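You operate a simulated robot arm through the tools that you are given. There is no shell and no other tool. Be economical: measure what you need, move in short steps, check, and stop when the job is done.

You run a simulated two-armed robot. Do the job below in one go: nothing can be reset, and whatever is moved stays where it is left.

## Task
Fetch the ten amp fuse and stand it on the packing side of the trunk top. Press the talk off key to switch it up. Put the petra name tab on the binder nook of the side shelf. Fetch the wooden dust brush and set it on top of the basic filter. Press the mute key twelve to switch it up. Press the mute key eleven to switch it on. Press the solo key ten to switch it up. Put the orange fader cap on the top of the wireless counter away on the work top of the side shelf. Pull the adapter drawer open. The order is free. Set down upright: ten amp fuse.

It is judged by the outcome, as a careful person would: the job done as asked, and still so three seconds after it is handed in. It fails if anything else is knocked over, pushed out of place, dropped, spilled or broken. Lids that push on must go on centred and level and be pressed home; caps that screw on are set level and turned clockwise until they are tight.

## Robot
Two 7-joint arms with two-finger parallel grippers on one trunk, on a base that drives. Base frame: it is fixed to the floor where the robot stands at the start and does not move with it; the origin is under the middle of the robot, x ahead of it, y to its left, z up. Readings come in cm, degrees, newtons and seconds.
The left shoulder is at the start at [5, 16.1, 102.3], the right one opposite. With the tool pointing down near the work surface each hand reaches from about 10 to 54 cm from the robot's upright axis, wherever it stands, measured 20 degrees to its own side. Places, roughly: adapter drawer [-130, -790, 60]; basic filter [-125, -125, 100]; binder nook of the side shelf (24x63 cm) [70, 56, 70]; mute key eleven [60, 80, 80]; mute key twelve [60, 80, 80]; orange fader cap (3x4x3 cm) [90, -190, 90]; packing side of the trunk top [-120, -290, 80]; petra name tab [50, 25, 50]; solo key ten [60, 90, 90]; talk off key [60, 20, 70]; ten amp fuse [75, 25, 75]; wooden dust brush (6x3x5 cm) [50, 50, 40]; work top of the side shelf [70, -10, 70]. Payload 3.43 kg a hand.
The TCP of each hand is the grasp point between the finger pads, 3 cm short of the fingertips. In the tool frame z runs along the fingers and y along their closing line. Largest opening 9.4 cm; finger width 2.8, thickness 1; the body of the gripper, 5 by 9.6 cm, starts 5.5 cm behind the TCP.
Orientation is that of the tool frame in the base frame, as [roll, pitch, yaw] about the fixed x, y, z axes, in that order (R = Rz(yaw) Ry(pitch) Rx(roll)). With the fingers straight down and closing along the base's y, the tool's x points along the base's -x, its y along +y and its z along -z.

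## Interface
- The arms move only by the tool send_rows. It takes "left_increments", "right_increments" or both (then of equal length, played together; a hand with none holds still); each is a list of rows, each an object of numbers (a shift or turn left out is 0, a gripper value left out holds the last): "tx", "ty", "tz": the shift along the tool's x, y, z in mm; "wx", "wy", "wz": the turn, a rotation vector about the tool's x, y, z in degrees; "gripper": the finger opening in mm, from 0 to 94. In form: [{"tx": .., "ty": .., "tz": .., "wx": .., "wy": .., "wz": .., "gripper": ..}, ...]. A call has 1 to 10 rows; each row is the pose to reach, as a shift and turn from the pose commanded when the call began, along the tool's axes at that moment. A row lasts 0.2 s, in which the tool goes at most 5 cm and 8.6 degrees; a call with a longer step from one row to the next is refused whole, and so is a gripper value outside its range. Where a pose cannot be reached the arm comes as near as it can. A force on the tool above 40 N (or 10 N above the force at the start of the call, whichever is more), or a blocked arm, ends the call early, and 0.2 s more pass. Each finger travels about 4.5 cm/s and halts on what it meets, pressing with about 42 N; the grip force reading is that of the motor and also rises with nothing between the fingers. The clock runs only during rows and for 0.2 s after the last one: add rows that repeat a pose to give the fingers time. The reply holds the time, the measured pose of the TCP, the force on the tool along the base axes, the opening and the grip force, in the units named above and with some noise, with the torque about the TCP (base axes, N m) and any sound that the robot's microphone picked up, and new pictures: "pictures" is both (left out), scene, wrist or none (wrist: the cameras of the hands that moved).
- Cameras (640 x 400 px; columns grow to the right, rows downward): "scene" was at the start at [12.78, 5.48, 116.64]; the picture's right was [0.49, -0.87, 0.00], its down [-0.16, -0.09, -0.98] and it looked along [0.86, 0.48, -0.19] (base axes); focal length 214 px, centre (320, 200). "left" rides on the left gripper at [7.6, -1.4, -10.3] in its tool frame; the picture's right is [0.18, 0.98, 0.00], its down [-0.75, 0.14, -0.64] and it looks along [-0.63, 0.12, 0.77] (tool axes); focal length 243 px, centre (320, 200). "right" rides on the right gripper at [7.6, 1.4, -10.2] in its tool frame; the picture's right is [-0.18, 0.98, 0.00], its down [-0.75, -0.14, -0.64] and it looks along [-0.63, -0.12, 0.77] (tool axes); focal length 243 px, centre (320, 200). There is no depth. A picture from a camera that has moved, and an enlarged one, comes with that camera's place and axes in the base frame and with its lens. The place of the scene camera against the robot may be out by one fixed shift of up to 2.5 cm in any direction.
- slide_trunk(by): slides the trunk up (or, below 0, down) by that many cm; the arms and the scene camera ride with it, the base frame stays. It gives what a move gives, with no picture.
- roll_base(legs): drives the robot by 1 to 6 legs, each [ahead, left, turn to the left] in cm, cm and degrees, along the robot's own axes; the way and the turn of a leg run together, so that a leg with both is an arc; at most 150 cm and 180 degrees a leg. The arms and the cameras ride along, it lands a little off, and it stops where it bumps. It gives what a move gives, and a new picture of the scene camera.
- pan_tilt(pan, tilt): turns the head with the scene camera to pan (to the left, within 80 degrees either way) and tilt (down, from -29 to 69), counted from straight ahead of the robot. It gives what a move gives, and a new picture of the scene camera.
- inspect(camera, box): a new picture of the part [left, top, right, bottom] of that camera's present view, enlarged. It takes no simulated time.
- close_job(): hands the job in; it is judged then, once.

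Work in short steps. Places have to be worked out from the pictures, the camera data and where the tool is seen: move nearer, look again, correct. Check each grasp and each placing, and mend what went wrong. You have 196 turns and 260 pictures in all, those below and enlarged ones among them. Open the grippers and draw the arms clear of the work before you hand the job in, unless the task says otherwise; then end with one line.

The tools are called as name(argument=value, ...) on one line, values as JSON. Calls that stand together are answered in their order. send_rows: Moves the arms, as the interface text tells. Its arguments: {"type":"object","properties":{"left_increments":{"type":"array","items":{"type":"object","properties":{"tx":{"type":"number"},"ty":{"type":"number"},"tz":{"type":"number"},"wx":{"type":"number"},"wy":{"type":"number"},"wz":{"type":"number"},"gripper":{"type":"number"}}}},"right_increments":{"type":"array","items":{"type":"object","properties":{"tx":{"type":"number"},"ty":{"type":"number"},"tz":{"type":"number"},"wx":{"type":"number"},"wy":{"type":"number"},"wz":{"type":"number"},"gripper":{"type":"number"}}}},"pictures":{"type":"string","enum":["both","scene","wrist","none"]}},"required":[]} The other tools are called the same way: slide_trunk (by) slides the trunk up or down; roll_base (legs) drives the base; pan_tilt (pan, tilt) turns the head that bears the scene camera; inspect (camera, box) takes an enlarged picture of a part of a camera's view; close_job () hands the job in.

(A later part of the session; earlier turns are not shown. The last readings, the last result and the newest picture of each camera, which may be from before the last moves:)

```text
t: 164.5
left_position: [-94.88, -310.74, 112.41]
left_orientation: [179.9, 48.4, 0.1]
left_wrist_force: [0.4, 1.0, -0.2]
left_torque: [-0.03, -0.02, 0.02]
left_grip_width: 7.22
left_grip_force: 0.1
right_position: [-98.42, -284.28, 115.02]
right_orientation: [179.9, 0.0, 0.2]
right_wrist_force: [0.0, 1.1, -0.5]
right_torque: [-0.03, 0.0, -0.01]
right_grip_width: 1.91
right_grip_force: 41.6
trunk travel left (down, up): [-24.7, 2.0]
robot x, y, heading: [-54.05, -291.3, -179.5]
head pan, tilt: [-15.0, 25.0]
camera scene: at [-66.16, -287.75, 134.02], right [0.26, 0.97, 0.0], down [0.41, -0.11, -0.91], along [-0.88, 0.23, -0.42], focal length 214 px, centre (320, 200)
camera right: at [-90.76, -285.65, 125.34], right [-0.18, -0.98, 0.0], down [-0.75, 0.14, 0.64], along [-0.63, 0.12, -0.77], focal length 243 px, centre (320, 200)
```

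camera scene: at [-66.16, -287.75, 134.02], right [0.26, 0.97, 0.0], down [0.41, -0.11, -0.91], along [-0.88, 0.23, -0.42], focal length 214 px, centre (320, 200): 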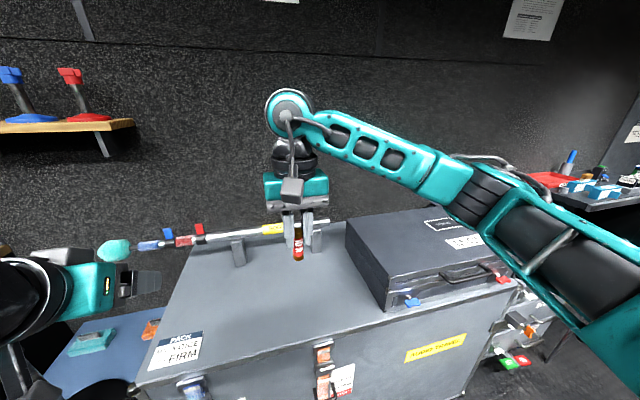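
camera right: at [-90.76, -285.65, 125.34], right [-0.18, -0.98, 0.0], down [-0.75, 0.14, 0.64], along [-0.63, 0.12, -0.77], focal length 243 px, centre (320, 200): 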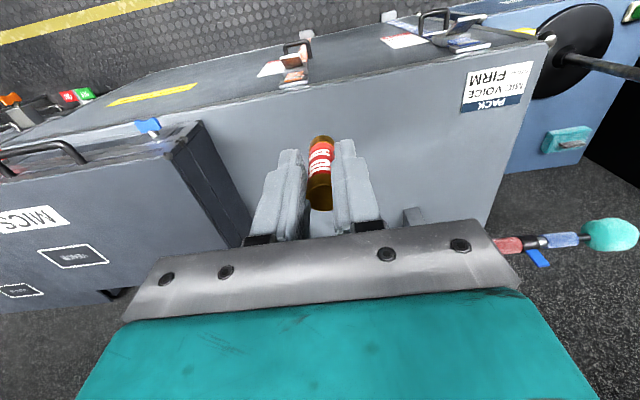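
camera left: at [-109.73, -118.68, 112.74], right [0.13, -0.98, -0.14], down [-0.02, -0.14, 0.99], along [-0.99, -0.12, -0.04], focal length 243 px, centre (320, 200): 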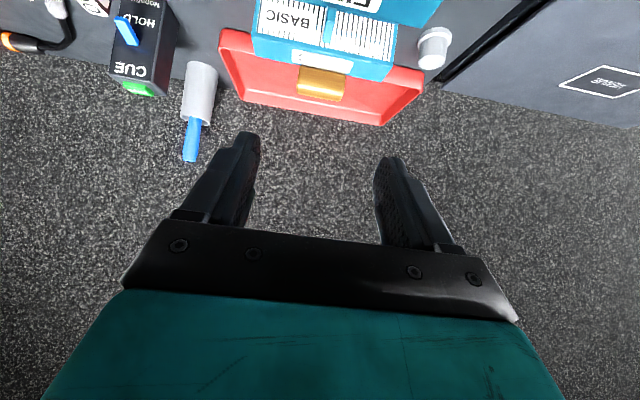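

Label confirms "PACK". I drive 8 cm closer and lower the right hand over the open area.

roll_base(legs=[[8, 0, 0]])

send_rows(right_increments=[{"tz": 40, "tx": -15}, {"tz": 80, "tx": -30}, {"tz": 120, "tx": -45}, {"tz": 160, "tx": -60}, {"tz": 200, "tx": -75}, {"tz": 220, "tx": -85}], pictures="both")

```text
t: 165.5
left_position: [-102.9, -310.66, 112.29]
left_orientation: [179.9, 48.3, 0.2]
left_wrist_force: [-1.0, 0.7, -0.2]
left_torque: [-0.03, -0.01, -0.02]
left_grip_width: 7.21
left_grip_force: 0.1
right_position: [-106.28, -284.36, 115.08]
right_orientation: [180.0, 0.0, 0.2]
right_wrist_force: [-0.3, -1.2, -1.2]
right_torque: [0.01, -0.08, 0.0]
right_grip_width: 1.95
right_grip_force: 41.9
trunk travel left (down, up): [-24.7, 2.0]
robot x, y, heading: [-61.56, -290.88, -179.6]
head pan, tilt: [-15.0, 25.0]
camera scene: at [-74.08, -287.76, 134.01], right [0.26, 0.97, 0.0], down [0.41, -0.11, -0.91], along [-0.88, 0.23, -0.42], focal length 214 px, centre (320, 200)
```

scene: 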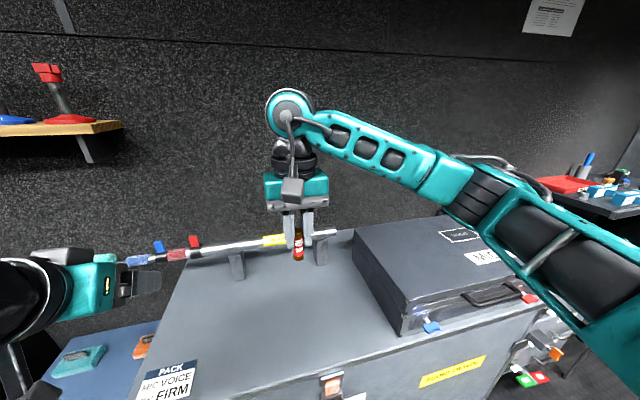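

```text
t: 166.9
left_position: [-102.83, -310.72, 112.56]
left_orientation: [179.9, 48.3, 0.2]
left_wrist_force: [-0.5, -1.3, 0.1]
left_torque: [-0.01, -0.01, -0.02]
left_grip_width: 7.2
left_grip_force: 0.1
right_position: [-114.71, -284.6, 92.84]
right_orientation: [179.9, 0.0, 0.4]
right_wrist_force: [-0.3, 0.4, 0.0]
right_torque: [0.02, 0.01, -0.02]
right_grip_width: 1.93
right_grip_force: 42.2
trunk travel left (down, up): [-24.7, 2.0]
robot x, y, heading: [-61.67, -291.03, -179.9]
head pan, tilt: [-15.0, 25.0]
camera scene: at [-74.0, -287.76, 134.02], right [0.26, 0.97, 0.0], down [0.41, -0.11, -0.91], along [-0.88, 0.23, -0.42], focal length 214 px, centre (320, 200)
camera right: at [-107.16, -285.83, 103.13], right [-0.18, -0.98, 0.0], down [-0.75, 0.14, 0.64], along [-0.63, 0.11, -0.77], focal length 243 px, centre (320, 200)
```

scene: 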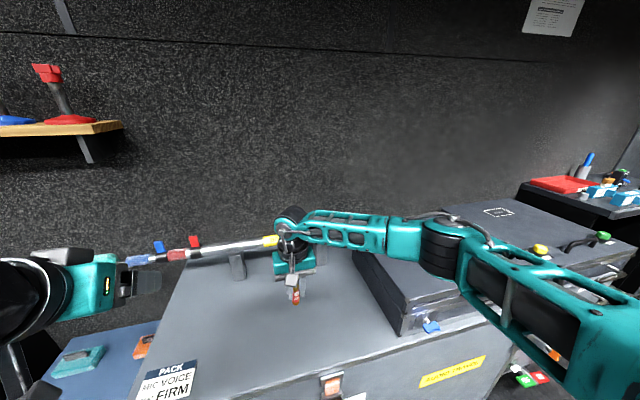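
right: 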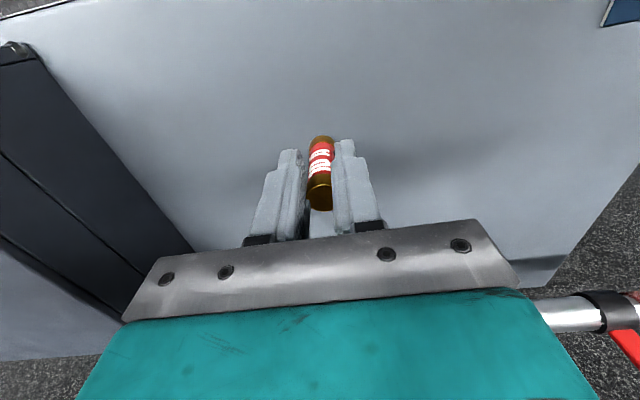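

Fuse bottom is now at ≈86.4. I descend 5 cm and then slowly until contact.

send_rows(right_increments=[{"tz": 25}, {"tz": 45}, {"tz": 52}, {"tz": 56}], pictures="both")

inspect(camera="scene", box=[240, 200, 480, 350])

```text
t: 167.9
left_position: [-102.85, -310.71, 112.36]
left_orientation: [179.8, 48.3, 0.2]
left_wrist_force: [-0.7, 0.0, -0.3]
left_torque: [-0.02, 0.0, -0.02]
left_grip_width: 7.19
left_grip_force: 0.1
right_position: [-114.79, -284.41, 87.56]
right_orientation: [-180.0, 0.0, 0.4]
right_wrist_force: [-0.8, -0.4, 0.2]
right_torque: [0.01, -0.01, 0.0]
right_grip_width: 1.96
right_grip_force: 41.4
trunk travel left (down, up): [-24.7, 2.0]
robot x, y, heading: [-61.99, -291.06, -179.7]
head pan, tilt: [-15.0, 25.0]
camera scene: at [-73.99, -287.76, 134.02], right [0.26, 0.97, 0.0], down [0.41, -0.11, -0.91], along [-0.88, 0.23, -0.42], focal length 214 px, centre (320, 200)
camera right: at [-107.15, -285.72, 97.74], right [-0.18, -0.98, 0.0], down [-0.75, 0.14, 0.64], along [-0.63, 0.11, -0.77], focal length 243 px, centre (320, 200)
```

scene: 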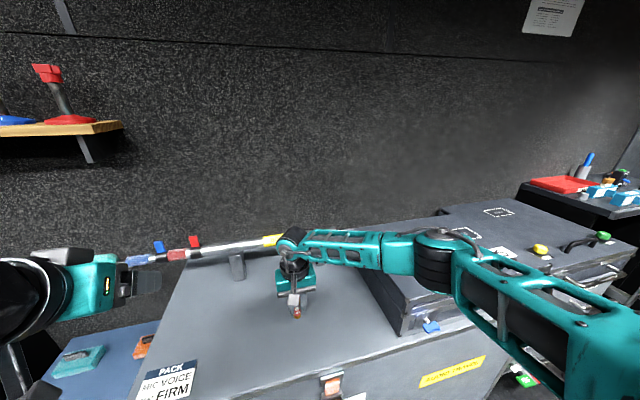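
right: 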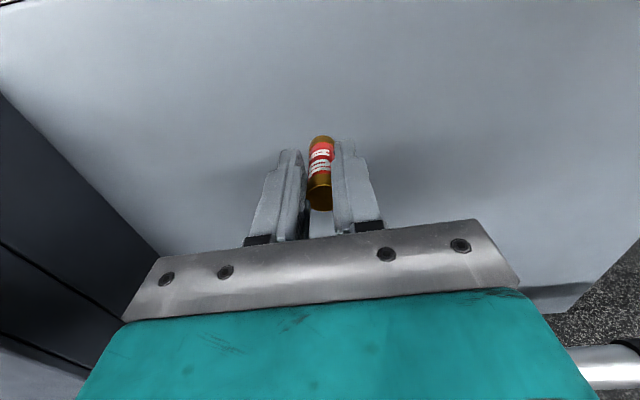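

```text
2.67 times, centred on (360, 275) of scene
camera zoom: at [-73.99, -287.76, 134.02], right [0.26, 0.97, 0.0], down [0.41, -0.11, -0.91], along [-0.88, 0.23, -0.42], focal length 572 px, centre (213, 0)
```

zoom: 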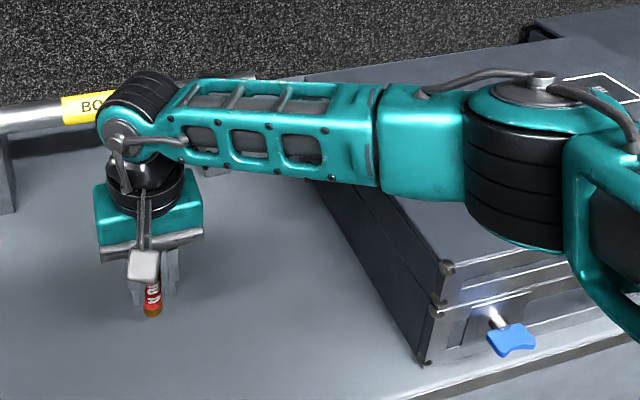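

Elbow is ~10 cm above the case; fine. Continue slowly.

send_rows(right_increments=[{"tz": 6}, {"tz": 11}, {"tz": 15}, {"tz": 18}, {"tz": 21}], pictures="wrist")

```text
t: 169.1
left_position: [-102.72, -310.8, 112.49]
left_orientation: [179.9, 48.3, 0.1]
left_wrist_force: [-0.6, 0.1, 0.3]
left_torque: [0.01, 0.0, 0.02]
left_grip_width: 7.21
left_grip_force: 0.1
right_position: [-114.76, -284.24, 85.37]
right_orientation: [-179.9, 0.1, 0.2]
right_wrist_force: [1.5, -0.8, -0.2]
right_torque: [-0.04, -0.03, -0.02]
right_grip_width: 1.9
right_grip_force: 42.0
trunk travel left (down, up): [-24.7, 2.0]
robot x, y, heading: [-61.92, -291.0, -179.6]
head pan, tilt: [-15.0, 25.0]
camera right: at [-107.11, -285.67, 95.63], right [-0.18, -0.98, 0.0], down [-0.75, 0.14, 0.64], along [-0.63, 0.12, -0.77], focal length 243 px, centre (320, 200)
```

right: 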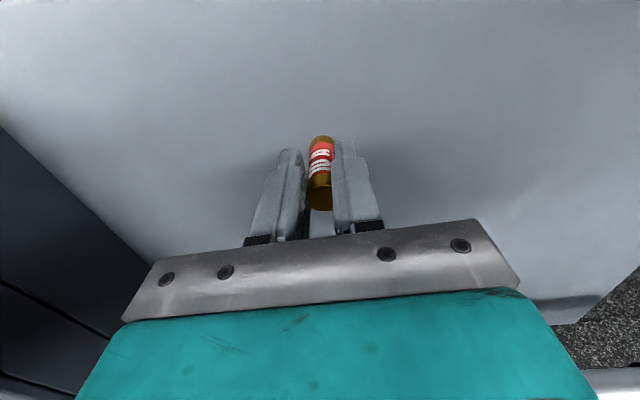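

No contact yet; continue.

send_rows(right_increments=[{"tz": 4}, {"tz": 8}, {"tz": 11}, {"tz": 14}, {"tz": 17}, {"tz": 20}], pictures="wrist")

```text
t: 170.5
left_position: [-102.77, -310.79, 112.43]
left_orientation: [179.9, 48.3, 0.2]
left_wrist_force: [-0.4, -0.7, 0.9]
left_torque: [-0.03, 0.0, 0.0]
left_grip_width: 7.2
left_grip_force: 0.0
right_position: [-114.59, -284.34, 83.3]
right_orientation: [179.9, 0.0, 0.2]
right_wrist_force: [0.1, 0.2, -0.6]
right_torque: [-0.01, 0.01, -0.01]
right_grip_width: 1.96
right_grip_force: 42.4
trunk travel left (down, up): [-24.7, 2.0]
robot x, y, heading: [-62.17, -291.23, -179.8]
head pan, tilt: [-15.0, 25.0]
camera right: at [-107.06, -285.71, 93.62], right [-0.18, -0.98, 0.0], down [-0.75, 0.14, 0.64], along [-0.63, 0.11, -0.77], focal length 243 px, centre (320, 200)
```

right: 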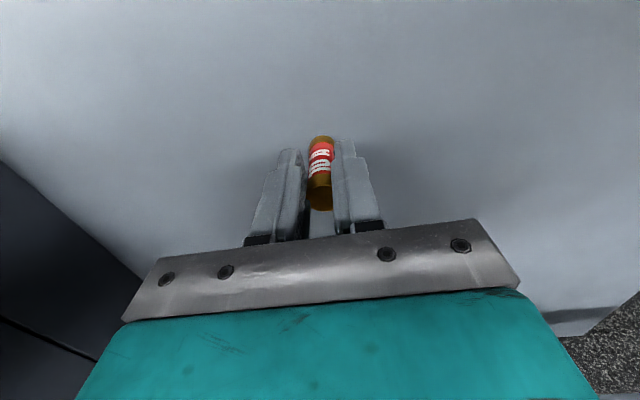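

Still free. I check the elbow clearance and continue.

inspect(camera="scene", box=[240, 200, 480, 350])

send_rows(right_increments=[{"tz": 4}, {"tz": 8}, {"tz": 11}, {"tz": 14}, {"tz": 17}, {"tz": 20}], pictures="wrist")

```text
2.67 times, centred on (360, 275) of scene
camera zoom: at [-73.99, -287.76, 134.02], right [0.26, 0.97, 0.0], down [0.41, -0.11, -0.91], along [-0.88, 0.23, -0.42], focal length 572 px, centre (213, 0)
```

zoom: 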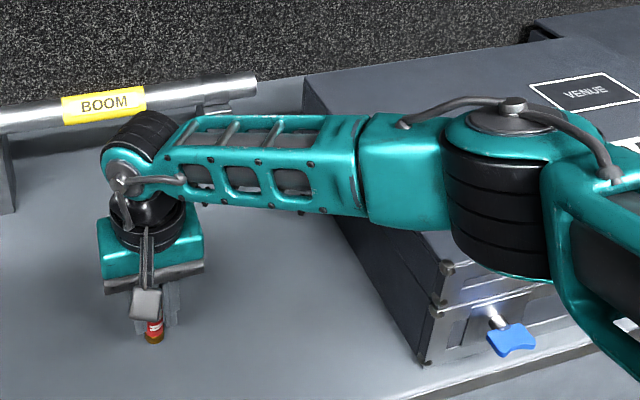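

```text
t: 171.6
left_position: [-102.72, -310.67, 112.55]
left_orientation: [179.9, 48.3, 0.2]
left_wrist_force: [0.1, 0.0, -0.1]
left_torque: [0.0, -0.03, 0.0]
left_grip_width: 7.18
left_grip_force: 0.1
right_position: [-114.93, -284.44, 82.54]
right_orientation: [179.7, 0.4, 0.1]
right_wrist_force: [4.7, 3.0, 18.4]
right_torque: [0.13, -0.1, -0.03]
right_grip_width: 1.94
right_grip_force: 42.2
trunk travel left (down, up): [-24.7, 2.0]
robot x, y, heading: [-62.04, -291.35, -180.0]
head pan, tilt: [-15.0, 25.0]
stopped in row 5 (right hand): the force on the tool passed its limit (the readings are from after the stop); the commanded pose is now the measured one
camera right: at [-107.27, -285.78, 92.9], right [-0.18, -0.98, 0.01], down [-0.75, 0.14, 0.65], along [-0.64, 0.11, -0.76], focal length 243 px, centre (320, 200)
```

right: 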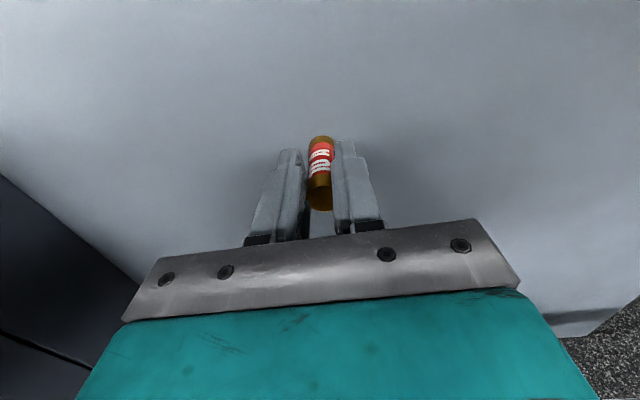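

Contact: fuse base on the trunk top (z≈76). I ease 1.5 mm and open gently.

send_rows(right_increments=[{"tz": -1.5}, {"tz": -1.5}, {"tz": -1.5, "gripper": 28}, {"tz": -1.5, "gripper": 42}, {"tz": -1.5, "gripper": 42}], pictures="wrist")

```text
t: 172.8
left_position: [-102.95, -310.74, 112.47]
left_orientation: [179.8, 48.3, 0.1]
left_wrist_force: [0.3, -0.2, -0.1]
left_torque: [-0.02, 0.02, 0.01]
left_grip_width: 7.2
left_grip_force: 0.0
right_position: [-114.92, -284.19, 82.39]
right_orientation: [180.0, 0.2, 0.1]
right_wrist_force: [-0.1, -0.5, -0.5]
right_torque: [0.0, 0.03, 0.0]
right_grip_width: 4.2
right_grip_force: 0.1
trunk travel left (down, up): [-24.7, 2.0]
robot x, y, heading: [-61.91, -290.98, -179.8]
head pan, tilt: [-15.0, 25.0]
camera right: at [-107.26, -285.71, 92.66], right [-0.18, -0.98, 0.0], down [-0.75, 0.14, 0.64], along [-0.63, 0.12, -0.77], focal length 243 px, centre (320, 200)
```

right: 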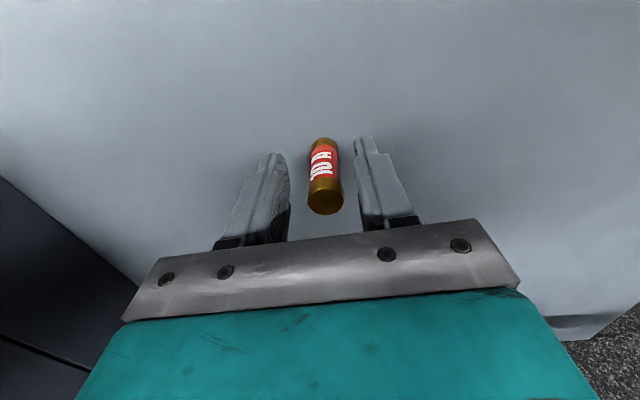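

Fuse is free and appears upright. I raise the hand straight up.

send_rows(right_increments=[{"tz": -25}, {"tz": -60}, {"tz": -100}, {"tz": -140}, {"tz": -180}, {"tz": -220}, {"tz": -260}, {"tz": -300}], pictures="wrist")

inspect(camera="scene", box=[220, 200, 380, 320])

```text
t: 174.6
left_position: [-102.8, -310.63, 112.51]
left_orientation: [180.0, 48.3, 0.2]
left_wrist_force: [0.6, 0.4, -0.6]
left_torque: [0.01, -0.02, 0.02]
left_grip_width: 7.21
left_grip_force: 0.1
right_position: [-114.75, -284.55, 112.5]
right_orientation: [179.9, 0.1, 0.0]
right_wrist_force: [0.6, 0.0, -0.4]
right_torque: [-0.01, 0.01, 0.02]
right_grip_width: 4.2
right_grip_force: 0.0
trunk travel left (down, up): [-24.7, 2.0]
robot x, y, heading: [-61.84, -291.43, -179.9]
head pan, tilt: [-15.0, 25.0]
camera right: at [-107.21, -285.91, 122.77], right [-0.18, -0.98, 0.0], down [-0.75, 0.14, 0.64], along [-0.63, 0.12, -0.77], focal length 243 px, centre (320, 200)
```

right: 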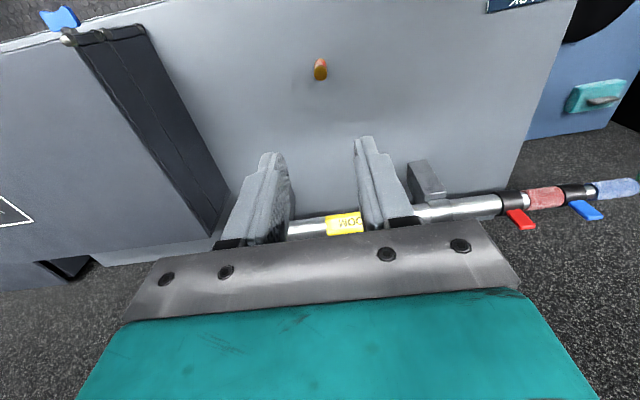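

```text
3.33 times, centred on (300, 260) of scene
camera zoom: at [-73.94, -287.77, 134.02], right [0.26, 0.97, 0.0], down [0.41, -0.11, -0.91], along [-0.88, 0.23, -0.42], focal length 715 px, centre (387, 0)
```

zoom: 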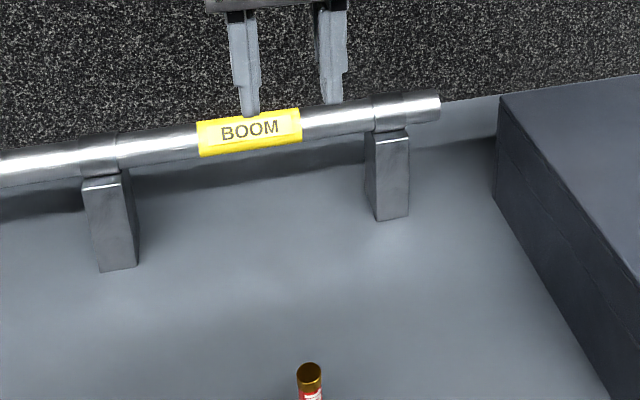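

Fuse stands. I retract, back off, turn and drive down the aisle toward the adapter drawer.

send_rows(right_increments=[{"tx": 40}, {"tx": 80, "ty": -30}, {"tx": 120, "ty": -60}, {"tx": 140, "ty": -90}], pictures="none")

roll_base(legs=[[-46, 0, 0], [0, 0, 90]])

pan_tilt(pan=0, tilt=20)

```text
t: 175.6
left_position: [-102.77, -310.64, 112.46]
left_orientation: [179.8, 48.2, 0.1]
left_wrist_force: [-0.1, -0.3, -1.0]
left_torque: [-0.02, -0.03, 0.01]
left_grip_width: 7.18
left_grip_force: 0.1
right_position: [-100.55, -275.35, 112.32]
right_orientation: [179.9, 0.2, 0.1]
right_wrist_force: [0.0, -0.7, 1.0]
right_torque: [0.0, 0.01, -0.01]
right_grip_width: 4.19
right_grip_force: 0.1
trunk travel left (down, up): [-24.7, 2.0]
robot x, y, heading: [-61.78, -290.84, -180.1]
head pan, tilt: [-15.0, 25.0]
```

```text
t: 182.2
left_position: [4.39, -332.08, 112.49]
left_orientation: [179.8, 48.3, 89.5]
left_wrist_force: [0.6, -0.2, -0.1]
left_torque: [0.03, -0.02, -0.01]
left_grip_width: 7.21
left_grip_force: 0.0
right_position: [-30.85, -329.66, 112.24]
right_orientation: [179.9, 0.1, 89.5]
right_wrist_force: [0.1, -0.2, 0.0]
right_torque: [-0.01, 0.02, 0.02]
right_grip_width: 4.2
right_grip_force: 0.1
trunk travel left (down, up): [-24.7, 2.0]
robot x, y, heading: [-14.79, -291.14, -90.6]
head pan, tilt: [-15.0, 25.0]
camera scene: at [-16.7, -302.81, 134.02], right [-0.96, 0.27, 0.0], down [0.11, 0.41, -0.91], along [-0.24, -0.87, -0.42], focal length 214 px, centre (320, 200)
```

scene: 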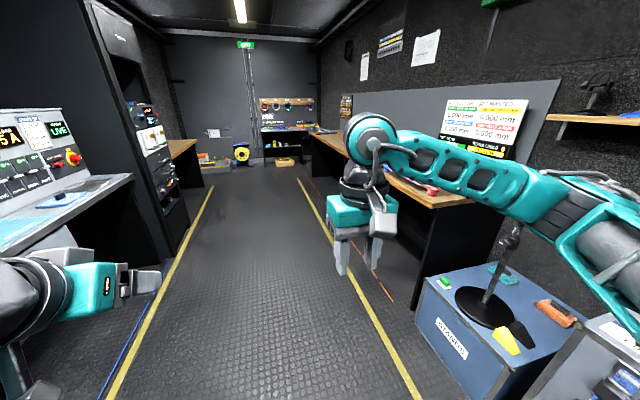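

```text
t: 183.0
left_position: [4.35, -332.12, 112.54]
left_orientation: [179.9, 48.2, 89.5]
left_wrist_force: [-0.1, 1.0, -0.1]
left_torque: [0.0, 0.02, 0.01]
left_grip_width: 7.23
left_grip_force: 0.1
right_position: [-30.83, -329.57, 112.31]
right_orientation: [179.9, 0.3, 89.5]
right_wrist_force: [0.9, 0.6, 0.3]
right_torque: [-0.02, 0.0, 0.0]
right_grip_width: 4.22
right_grip_force: 0.1
trunk travel left (down, up): [-24.7, 2.0]
robot x, y, heading: [-14.99, -290.73, -90.5]
head pan, tilt: [0.0, 20.0]
camera scene: at [-14.34, -303.24, 134.83], right [-1.0, 0.01, 0.0], down [0.0, 0.34, -0.94], along [-0.01, -0.94, -0.34], focal length 214 px, centre (320, 200)
```

scene: 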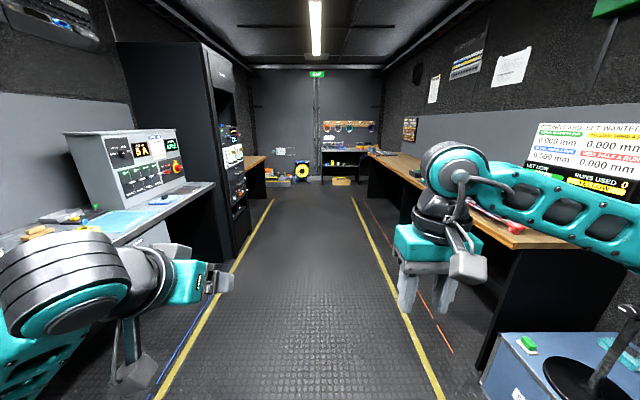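

The aisle is clear. I drive 300 cm on.

roll_base(legs=[[150, 0, 0], [150, 0, 0.5]])

pan_tilt(pan=-40, tilt=25)

```text
t: 197.5
left_position: [2.23, -632.84, 112.48]
left_orientation: [179.9, 48.3, 89.6]
left_wrist_force: [0.0, -0.2, 1.0]
left_torque: [-0.01, 0.02, -0.01]
left_grip_width: 7.2
left_grip_force: 0.1
right_position: [-32.96, -630.32, 112.33]
right_orientation: [179.9, 0.2, 89.6]
right_wrist_force: [0.5, -1.6, 0.2]
right_torque: [0.02, 0.02, 0.0]
right_grip_width: 4.2
right_grip_force: 0.0
trunk travel left (down, up): [-24.7, 2.0]
robot x, y, heading: [-17.03, -591.15, -90.4]
head pan, tilt: [0.0, 20.0]
camera scene: at [-16.43, -604.03, 134.83], right [-1.0, 0.01, 0.0], down [0.0, 0.34, -0.94], along [-0.01, -0.94, -0.34], focal length 214 px, centre (320, 200)
```

scene: 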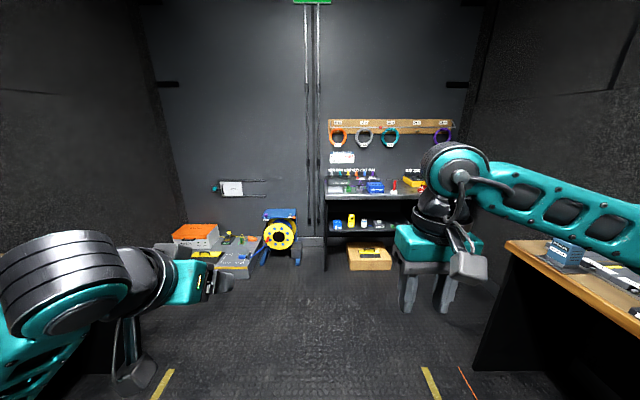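

```text
t: 198.6
left_position: [2.27, -632.84, 112.39]
left_orientation: [179.8, 48.2, 89.6]
left_wrist_force: [0.2, 0.4, 0.3]
left_torque: [0.0, 0.0, 0.0]
left_grip_width: 7.17
left_grip_force: 0.1
right_position: [-32.99, -630.37, 112.44]
right_orientation: [179.9, 0.2, 89.7]
right_wrist_force: [-0.2, 0.2, -0.2]
right_torque: [0.01, -0.03, 0.02]
right_grip_width: 4.19
right_grip_force: 0.0
trunk travel left (down, up): [-24.7, 2.0]
robot x, y, heading: [-17.05, -591.77, -90.6]
head pan, tilt: [-40.0, 25.0]
camera scene: at [-22.33, -601.72, 134.02], right [-0.76, 0.65, 0.0], down [0.27, 0.32, -0.91], along [-0.59, -0.69, -0.42], focal length 214 px, centre (320, 200)
```

scene: 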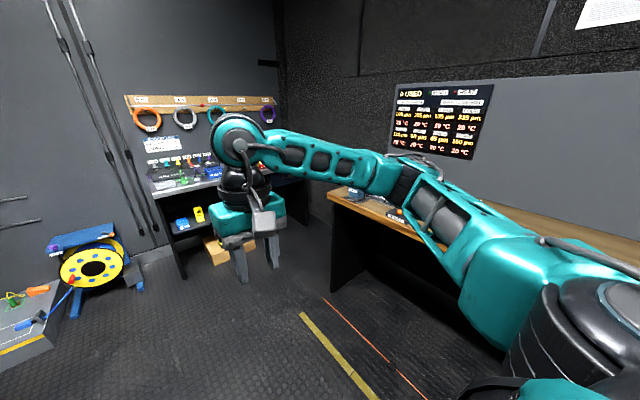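

I drive 50 cm more and zoom in on the rack at the end.

roll_base(legs=[[50, 12, 0]])

pan_tilt(pan=-22, tilt=25)

inspect(camera="scene", box=[200, 60, 480, 310])

```text
t: 201.6
left_position: [14.49, -682.83, 112.44]
left_orientation: [179.9, 48.3, 90.2]
left_wrist_force: [-0.9, -0.3, 0.0]
left_torque: [-0.01, -0.01, 0.01]
left_grip_width: 7.22
left_grip_force: 0.0
right_position: [-20.66, -680.71, 112.23]
right_orientation: [179.9, 0.2, 90.2]
right_wrist_force: [0.0, -0.8, -0.1]
right_torque: [-0.01, -0.03, -0.02]
right_grip_width: 4.21
right_grip_force: 0.0
trunk travel left (down, up): [-24.7, 2.0]
robot x, y, heading: [-5.4, -641.73, -89.8]
head pan, tilt: [-40.0, 25.0]
camera scene: at [-10.35, -651.99, 134.02], right [-0.77, 0.64, 0.0], down [0.27, 0.33, -0.91], along [-0.58, -0.7, -0.42], focal length 214 px, centre (320, 200)
```

scene: 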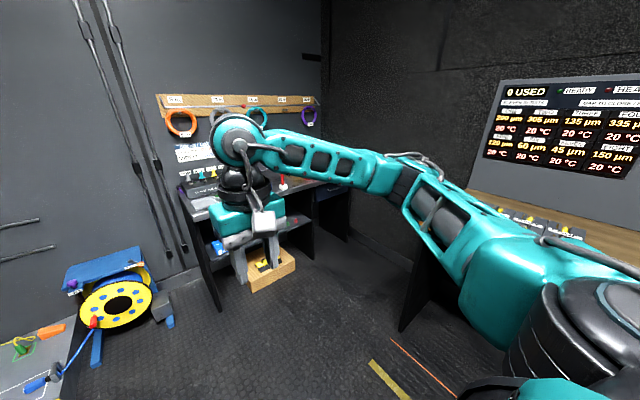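

```text
t: 202.4
left_position: [14.51, -682.81, 112.56]
left_orientation: [179.8, 48.3, 90.1]
left_wrist_force: [-0.1, -0.8, 0.1]
left_torque: [0.0, -0.01, -0.01]
left_grip_width: 7.18
left_grip_force: 0.0
right_position: [-20.68, -680.75, 112.32]
right_orientation: [180.0, 0.3, 90.2]
right_wrist_force: [-0.1, -0.7, 0.0]
right_torque: [0.01, 0.02, -0.01]
right_grip_width: 4.2
right_grip_force: 0.1
trunk travel left (down, up): [-24.7, 2.0]
robot x, y, heading: [-5.15, -641.62, -89.8]
head pan, tilt: [-22.0, 25.0]
camera scene: at [-7.89, -653.43, 134.02], right [-0.93, 0.37, 0.0], down [0.16, 0.39, -0.91], along [-0.34, -0.84, -0.42], focal length 214 px, centre (320, 200)
```

scene: 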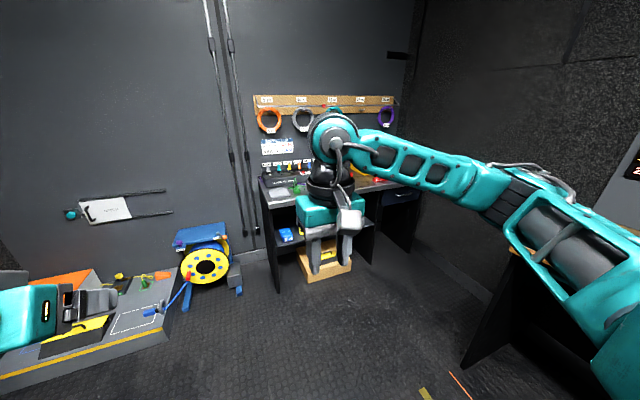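

```text
1.60 times, centred on (340, 185) of scene
camera zoom: at [-7.89, -653.43, 134.02], right [-0.93, 0.37, 0.0], down [0.16, 0.39, -0.91], along [-0.34, -0.84, -0.42], focal length 343 px, centre (288, 224)
```

zoom: 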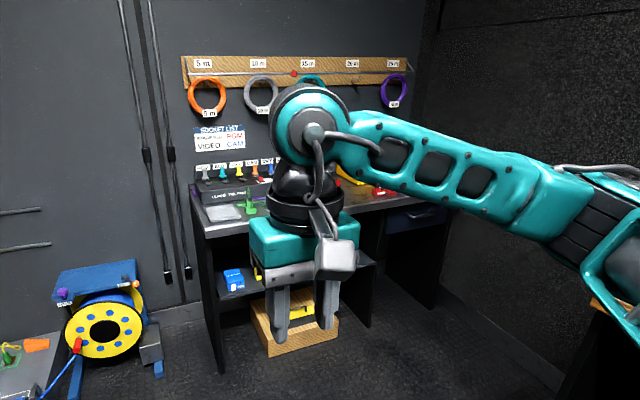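

A dark drawer front sits in the right part of the end counter, near x≈−116. I go closer and to the right.

roll_base(legs=[[62, 0, 0], [0, -65, 0]])

pan_tilt(pan=-20, tilt=45)

```text
t: 209.1
left_position: [-52.22, -744.65, 112.46]
left_orientation: [179.9, 48.2, 89.5]
left_wrist_force: [-0.1, 0.2, 0.3]
left_torque: [0.01, -0.03, 0.02]
left_grip_width: 7.2
left_grip_force: 0.0
right_position: [-87.49, -742.03, 112.29]
right_orientation: [179.9, 0.2, 89.4]
right_wrist_force: [-0.2, -0.7, -0.6]
right_torque: [-0.03, -0.02, 0.0]
right_grip_width: 4.2
right_grip_force: 0.1
trunk travel left (down, up): [-24.7, 2.0]
robot x, y, heading: [-71.59, -703.1, -90.5]
head pan, tilt: [-22.0, 25.0]
camera scene: at [-74.32, -714.89, 134.02], right [-0.92, 0.38, 0.0], down [0.16, 0.39, -0.91], along [-0.35, -0.84, -0.42], focal length 214 px, centre (320, 200)
```

scene: 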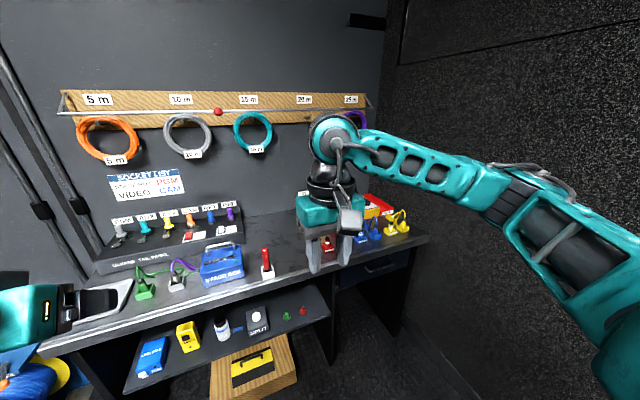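

```text
t: 209.9
left_position: [-52.09, -744.49, 112.5]
left_orientation: [179.9, 48.3, 89.6]
left_wrist_force: [0.0, -0.3, 0.5]
left_torque: [0.0, -0.02, 0.04]
left_grip_width: 7.2
left_grip_force: 0.1
right_position: [-87.43, -742.01, 112.3]
right_orientation: [179.9, 0.3, 89.5]
right_wrist_force: [0.5, 0.6, 0.5]
right_torque: [0.0, -0.02, 0.05]
right_grip_width: 4.21
right_grip_force: 0.1
trunk travel left (down, up): [-24.7, 2.0]
robot x, y, heading: [-71.35, -703.25, -90.6]
head pan, tilt: [-20.0, 45.0]
camera scene: at [-73.61, -714.0, 130.97], right [-0.94, 0.35, 0.0], down [0.25, 0.66, -0.71], along [-0.25, -0.66, -0.71], focal length 214 px, centre (320, 200)
```

scene: 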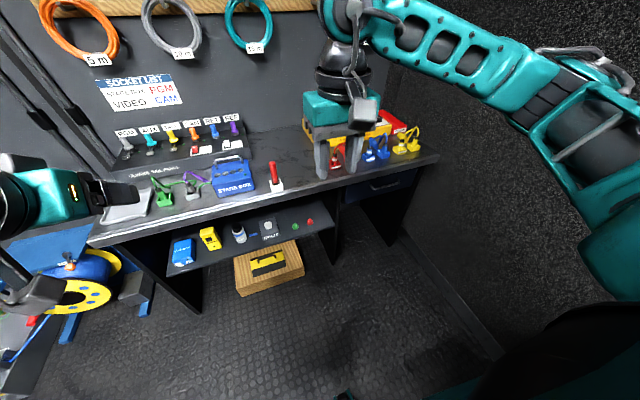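

I enlarge the drawer.

inspect(camera="scene", box=[310, 140, 450, 240])

```text
4.00 times, centred on (380, 190) of scene
camera zoom: at [-73.61, -714.0, 130.97], right [-0.94, 0.35, 0.0], down [0.25, 0.66, -0.71], along [-0.25, -0.66, -0.71], focal length 858 px, centre (80, 240)
```

zoom: 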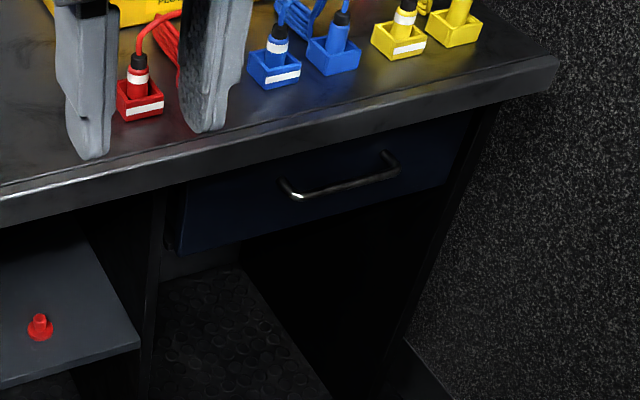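

The drawer has a horizontal bar handle at ≈[−128, −771, 66]. I lower the trunk, swing the right arm out right and down to get a low elbow.

slide_trunk(by=-20)

send_rows(right_increments=[{"ty": -40}, {"ty": -80, "tx": 20}, {"ty": -120, "tx": 40}, {"ty": -160, "tx": 60}, {"ty": -200, "tx": 80}, {"ty": -235, "tx": 110}, {"ty": -255, "tx": 140, "tz": 20}, {"ty": -265, "tx": 150, "tz": 60}, {"ty": -265, "tx": 150, "tz": 100}, {"ty": -265, "tx": 150, "tz": 140}], pictures="none")

send_rows(right_increments=[{"tz": 40}, {"tz": 80}, {"tz": 120}, {"tz": 160}], pictures="both")

```text
t: 212.1
left_position: [-52.16, -744.55, 92.51]
left_orientation: [179.9, 48.3, 89.5]
left_wrist_force: [-0.2, 0.3, 0.0]
left_torque: [0.02, -0.02, -0.03]
left_grip_width: 7.19
left_grip_force: 0.1
right_position: [-87.51, -742.1, 92.18]
right_orientation: [179.9, 0.2, 89.4]
right_wrist_force: [0.1, 0.2, 0.0]
right_torque: [0.0, 0.0, 0.02]
right_grip_width: 4.23
right_grip_force: 0.0
trunk travel left (down, up): [-4.7, 22.0]
robot x, y, heading: [-71.0, -703.29, -90.6]
head pan, tilt: [-20.0, 45.0]
```

```text
t: 214.3
left_position: [-52.21, -744.61, 92.41]
left_orientation: [179.9, 48.3, 89.5]
left_wrist_force: [0.5, 0.5, -0.2]
left_torque: [0.0, 0.01, -0.03]
left_grip_width: 7.19
left_grip_force: 0.1
right_position: [-113.68, -726.77, 78.47]
right_orientation: [179.9, 0.2, 89.5]
right_wrist_force: [-0.2, 0.4, 0.2]
right_torque: [0.0, 0.01, 0.02]
right_grip_width: 4.22
right_grip_force: 0.2
trunk travel left (down, up): [-4.7, 22.0]
robot x, y, heading: [-71.7, -703.44, -90.5]
head pan, tilt: [-20.0, 45.0]
```

```text
t: 215.3
left_position: [-52.19, -744.51, 92.34]
left_orientation: [179.9, 48.3, 89.6]
left_wrist_force: [-0.7, 0.6, 0.1]
left_torque: [0.02, -0.01, -0.04]
left_grip_width: 7.18
left_grip_force: 0.1
right_position: [-113.51, -726.65, 62.16]
right_orientation: [179.9, 0.3, 89.5]
right_wrist_force: [-0.1, -0.9, 0.3]
right_torque: [0.02, 0.04, 0.01]
right_grip_width: 4.21
right_grip_force: 0.1
trunk travel left (down, up): [-4.7, 22.0]
robot x, y, heading: [-71.81, -703.47, -90.3]
head pan, tilt: [-20.0, 45.0]
camera scene: at [-73.62, -713.99, 110.97], right [-0.94, 0.35, 0.0], down [0.25, 0.66, -0.71], along [-0.25, -0.66, -0.71], focal length 214 px, centre (320, 200)
camera right: at [-112.13, -718.97, 72.39], right [0.98, -0.19, 0.0], down [-0.15, -0.75, 0.65], along [-0.12, -0.63, -0.76], focal length 243 px, centre (320, 200)
```

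scene: 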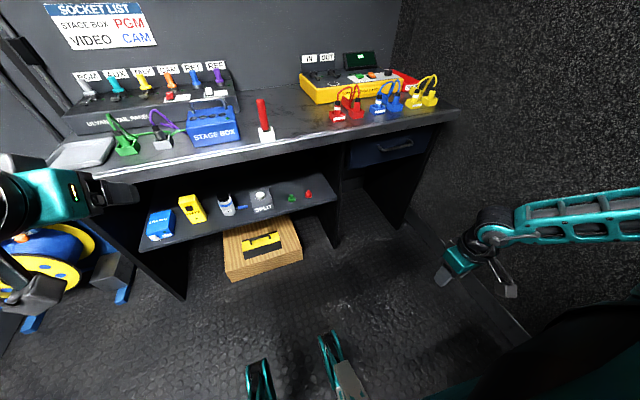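
right: 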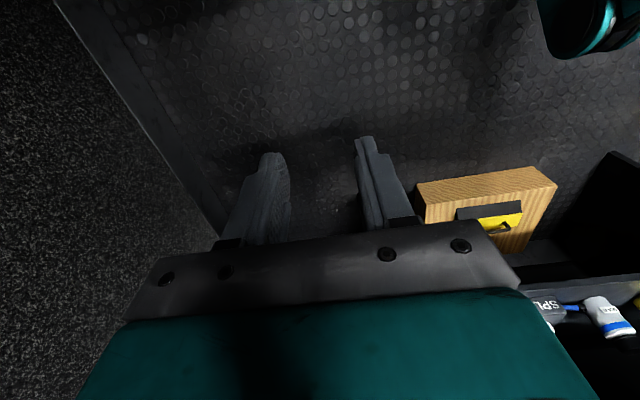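

Arm is low. Now I roll the right hand 90° about its axis.

send_rows(right_increments=[{"wz": 8.5}, {"wz": 17}, {"wz": 25.5}, {"wz": 34}, {"wz": 42.5}, {"wz": 51}, {"wz": 59.5}, {"wz": 68}, {"wz": 76.5}, {"wz": 85}], pictures="none")

send_rows(right_increments=[{"wz": 5}, {"wz": 5}], pictures="none")

```text
t: 217.5
left_position: [-52.19, -744.59, 92.41]
left_orientation: [179.9, 48.3, 89.5]
left_wrist_force: [-0.8, -0.1, -0.7]
left_torque: [0.03, 0.04, 0.04]
left_grip_width: 7.21
left_grip_force: 0.1
right_position: [-113.71, -726.79, 62.14]
right_orientation: [179.9, -0.1, 4.4]
right_wrist_force: [-0.5, 0.0, 0.4]
right_torque: [-0.03, -0.01, 0.0]
right_grip_width: 4.19
right_grip_force: 0.1
trunk travel left (down, up): [-4.7, 22.0]
robot x, y, heading: [-71.2, -703.08, -90.1]
head pan, tilt: [-20.0, 45.0]
```

```text
t: 218.1
left_position: [-52.14, -744.64, 92.46]
left_orientation: [179.9, 48.2, 89.5]
left_wrist_force: [0.0, -0.1, -0.5]
left_torque: [-0.01, 0.03, -0.01]
left_grip_width: 7.19
left_grip_force: 0.1
right_position: [-113.74, -726.86, 62.27]
right_orientation: [179.8, -0.1, -0.7]
right_wrist_force: [-0.1, 0.2, -0.5]
right_torque: [0.03, 0.01, 0.0]
right_grip_width: 4.19
right_grip_force: 0.1
trunk travel left (down, up): [-4.7, 22.0]
robot x, y, heading: [-71.42, -702.84, -90.4]
head pan, tilt: [-20.0, 45.0]
```

Rolled. Now pitch the tool up to point forward (20° below horizontal).

send_rows(right_increments=[{"wx": -8}, {"wx": -16}, {"wx": -24}, {"wx": -32}, {"wx": -40}, {"wx": -48}, {"wx": -56}, {"wx": -64}, {"wx": -70}], pictures="both")

```text
t: 220.1
left_position: [-52.11, -744.57, 92.46]
left_orientation: [180.0, 48.4, 89.6]
left_wrist_force: [0.1, -0.4, 0.0]
left_torque: [-0.01, -0.02, 0.0]
left_grip_width: 7.22
left_grip_force: 0.1
right_position: [-115.08, -726.81, 62.95]
right_orientation: [157.8, 1.6, -0.8]
right_wrist_force: [0.8, 0.0, 0.2]
right_torque: [0.0, 0.01, 0.02]
right_grip_width: 4.16
right_grip_force: 0.1
right hand out of reach, approached as far as the arm can: row 3, 4, 5, 6, 7, 8, 9
trunk travel left (down, up): [-4.7, 22.0]
robot x, y, heading: [-71.71, -703.19, -90.4]
head pan, tilt: [-20.0, 45.0]
camera scene: at [-73.61, -714.0, 110.97], right [-0.94, 0.35, 0.0], down [0.25, 0.66, -0.71], along [-0.25, -0.66, -0.71], focal length 214 px, centre (320, 200)
camera right: at [-107.17, -724.27, 72.71], right [-0.19, -0.91, 0.38], down [-0.73, 0.38, 0.56], along [-0.65, -0.17, -0.74], focal length 243 px, centre (320, 200)
```

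scene: 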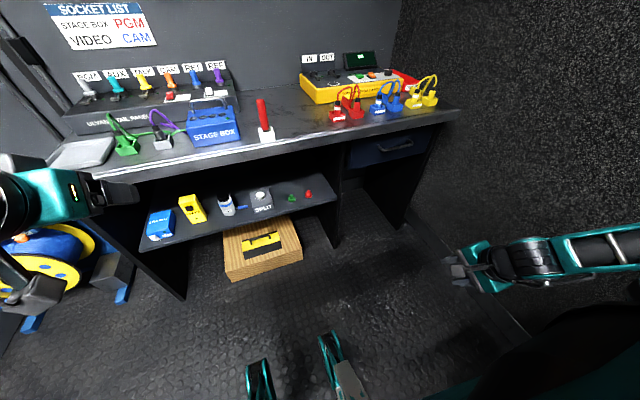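
right: 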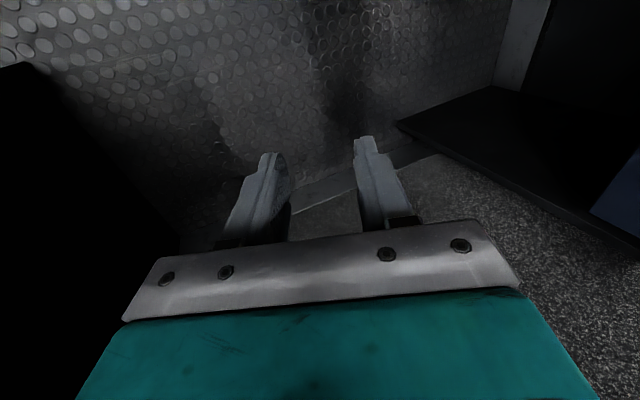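

Tilt is limited this close in. I straighten the tool, bring the hand inward/forward, lift the left hand out of the way, and reposition the base.

send_rows(right_increments=[{"wx": 7}, {"wx": 14, "tx": 30}, {"wx": 22, "tx": 60, "ty": 20}, {"wx": 22, "tx": 90, "ty": 45}, {"wx": 22, "tx": 120, "ty": 75}, {"wx": 22, "tx": 140, "ty": 110}], left_increments=[{"tx": -22, "tz": -20}, {"tx": -44, "tz": -40}, {"tx": -66, "tz": -60}, {"tx": -88, "tz": -80}, {"tx": -105, "tz": -95}, {"tx": -105, "tz": -95}], pictures="none")

roll_base(legs=[[16, 0, 0], [0, -20, 0]])

```text
t: 221.5
left_position: [-52.26, -744.42, 106.7]
left_orientation: [179.9, 48.4, 89.4]
left_wrist_force: [1.3, 0.0, 0.5]
left_torque: [0.03, 0.01, 0.03]
left_grip_width: 7.19
left_grip_force: 0.1
right_position: [-101.08, -737.05, 66.53]
right_orientation: [179.9, 1.7, -0.7]
right_wrist_force: [-0.2, 0.0, 0.6]
right_torque: [0.02, -0.01, -0.03]
right_grip_width: 4.21
right_grip_force: 0.2
trunk travel left (down, up): [-4.7, 22.0]
robot x, y, heading: [-71.93, -703.04, -90.6]
head pan, tilt: [-20.0, 45.0]
```

```text
t: 224.1
left_position: [-72.03, -760.45, 106.7]
left_orientation: [180.0, 48.2, 89.5]
left_wrist_force: [0.3, -0.4, 0.0]
left_torque: [-0.04, 0.01, -0.01]
left_grip_width: 7.21
left_grip_force: 0.0
right_position: [-120.81, -753.03, 66.61]
right_orientation: [179.9, 1.6, -0.7]
right_wrist_force: [-0.7, 0.9, -0.2]
right_torque: [0.02, 0.0, -0.03]
right_grip_width: 4.18
right_grip_force: 0.1
trunk travel left (down, up): [-4.7, 22.0]
robot x, y, heading: [-91.4, -719.34, -90.5]
head pan, tilt: [-20.0, 45.0]
camera scene: at [-93.41, -730.03, 110.96], right [-0.94, 0.35, 0.0], down [0.25, 0.66, -0.71], along [-0.25, -0.66, -0.71], focal length 214 px, centre (320, 200)
```

scene: 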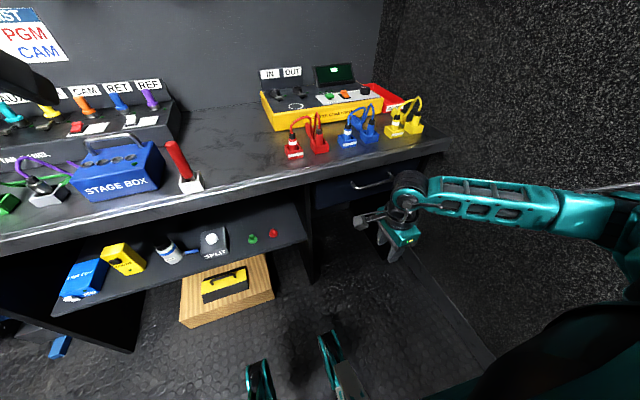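

The hand is close to the handle. I take a wrist view to localise it.

send_rows(right_increments=[{"tz": 0}], pictures="wrist")

inspect(camera="scene", box=[290, 120, 450, 240])

```text
t: 224.5
left_position: [-71.96, -760.48, 106.78]
left_orientation: [-180.0, 48.4, 89.5]
left_wrist_force: [0.5, -0.1, 0.8]
left_torque: [-0.01, 0.0, -0.03]
left_grip_width: 7.21
left_grip_force: 0.0
right_position: [-120.94, -753.16, 66.41]
right_orientation: [179.8, 1.6, -0.8]
right_wrist_force: [0.6, -0.1, 0.0]
right_torque: [0.01, 0.01, 0.01]
right_grip_width: 4.19
right_grip_force: 0.1
trunk travel left (down, up): [-4.7, 22.0]
robot x, y, heading: [-91.26, -719.54, -90.3]
head pan, tilt: [-20.0, 45.0]
camera right: at [-112.97, -754.57, 76.55], right [-0.2, -0.98, 0.01], down [-0.73, 0.15, 0.66], along [-0.65, 0.12, -0.75], focal length 243 px, centre (320, 200)
```

right: 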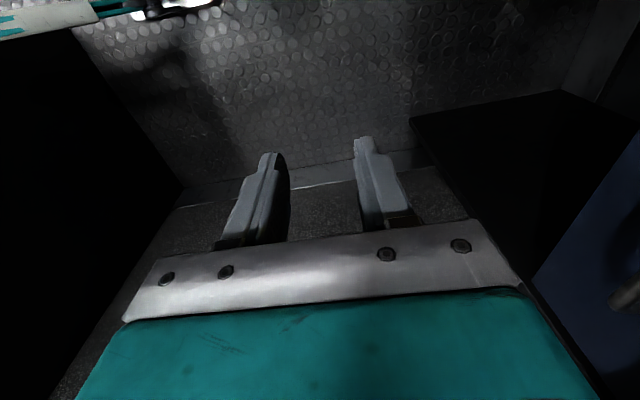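

```text
3.33 times, centred on (370, 180) of scene
camera zoom: at [-93.4, -730.03, 110.97], right [-0.94, 0.35, 0.0], down [0.25, 0.66, -0.71], along [-0.25, -0.66, -0.71], focal length 715 px, centre (153, 267)
```

zoom: 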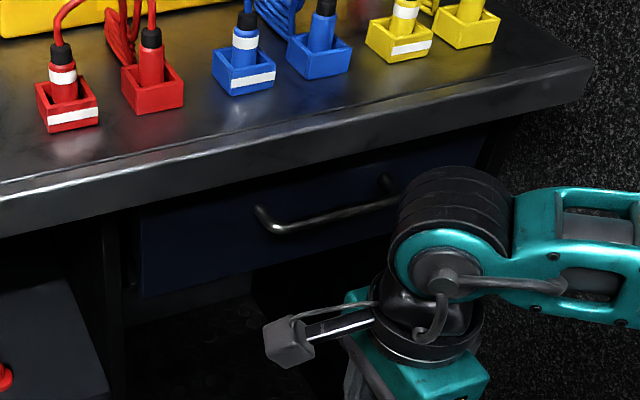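

Handle bar ≈ y −770, z 69.5, x −119…−131. I try pitching the rolled tool forward here.

send_rows(right_increments=[{"wx": -8, "tx": -10}, {"wx": -16, "tx": -20}, {"wx": -24, "tx": -36}, {"wx": -32, "tx": -36}, {"wx": -40, "tx": -36}, {"wx": -48, "tx": -36}, {"wx": -56, "tx": -36}, {"wx": -60, "tx": -36}], pictures="wrist")

```text
t: 226.3
left_position: [-72.1, -760.41, 106.76]
left_orientation: [179.8, 48.3, 89.4]
left_wrist_force: [0.1, -1.1, -0.9]
left_torque: [0.02, 0.02, 0.0]
left_grip_width: 7.21
left_grip_force: 0.1
right_position: [-124.36, -753.14, 66.57]
right_orientation: [147.9, 1.7, -0.7]
right_wrist_force: [-0.6, -0.1, 0.2]
right_torque: [0.03, -0.01, 0.01]
right_grip_width: 4.2
right_grip_force: 0.1
right hand out of reach, approached as far as the arm can: row 5, 6, 7, 8
trunk travel left (down, up): [-4.7, 22.0]
robot x, y, heading: [-91.4, -719.57, -90.3]
head pan, tilt: [-20.0, 45.0]
camera right: at [-116.48, -748.93, 75.74], right [-0.18, -0.83, 0.53], down [-0.73, 0.47, 0.49], along [-0.65, -0.3, -0.69], focal length 243 px, centre (320, 200)
```

right: 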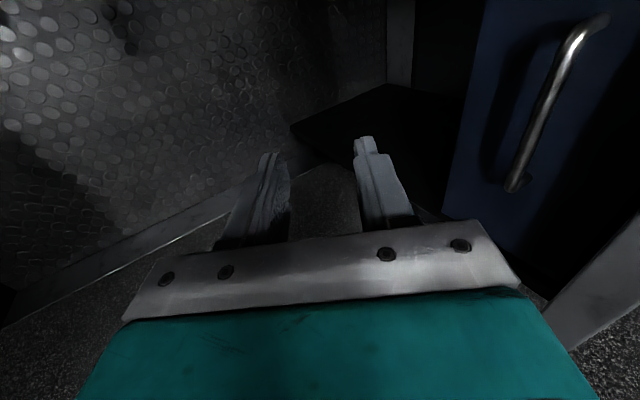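

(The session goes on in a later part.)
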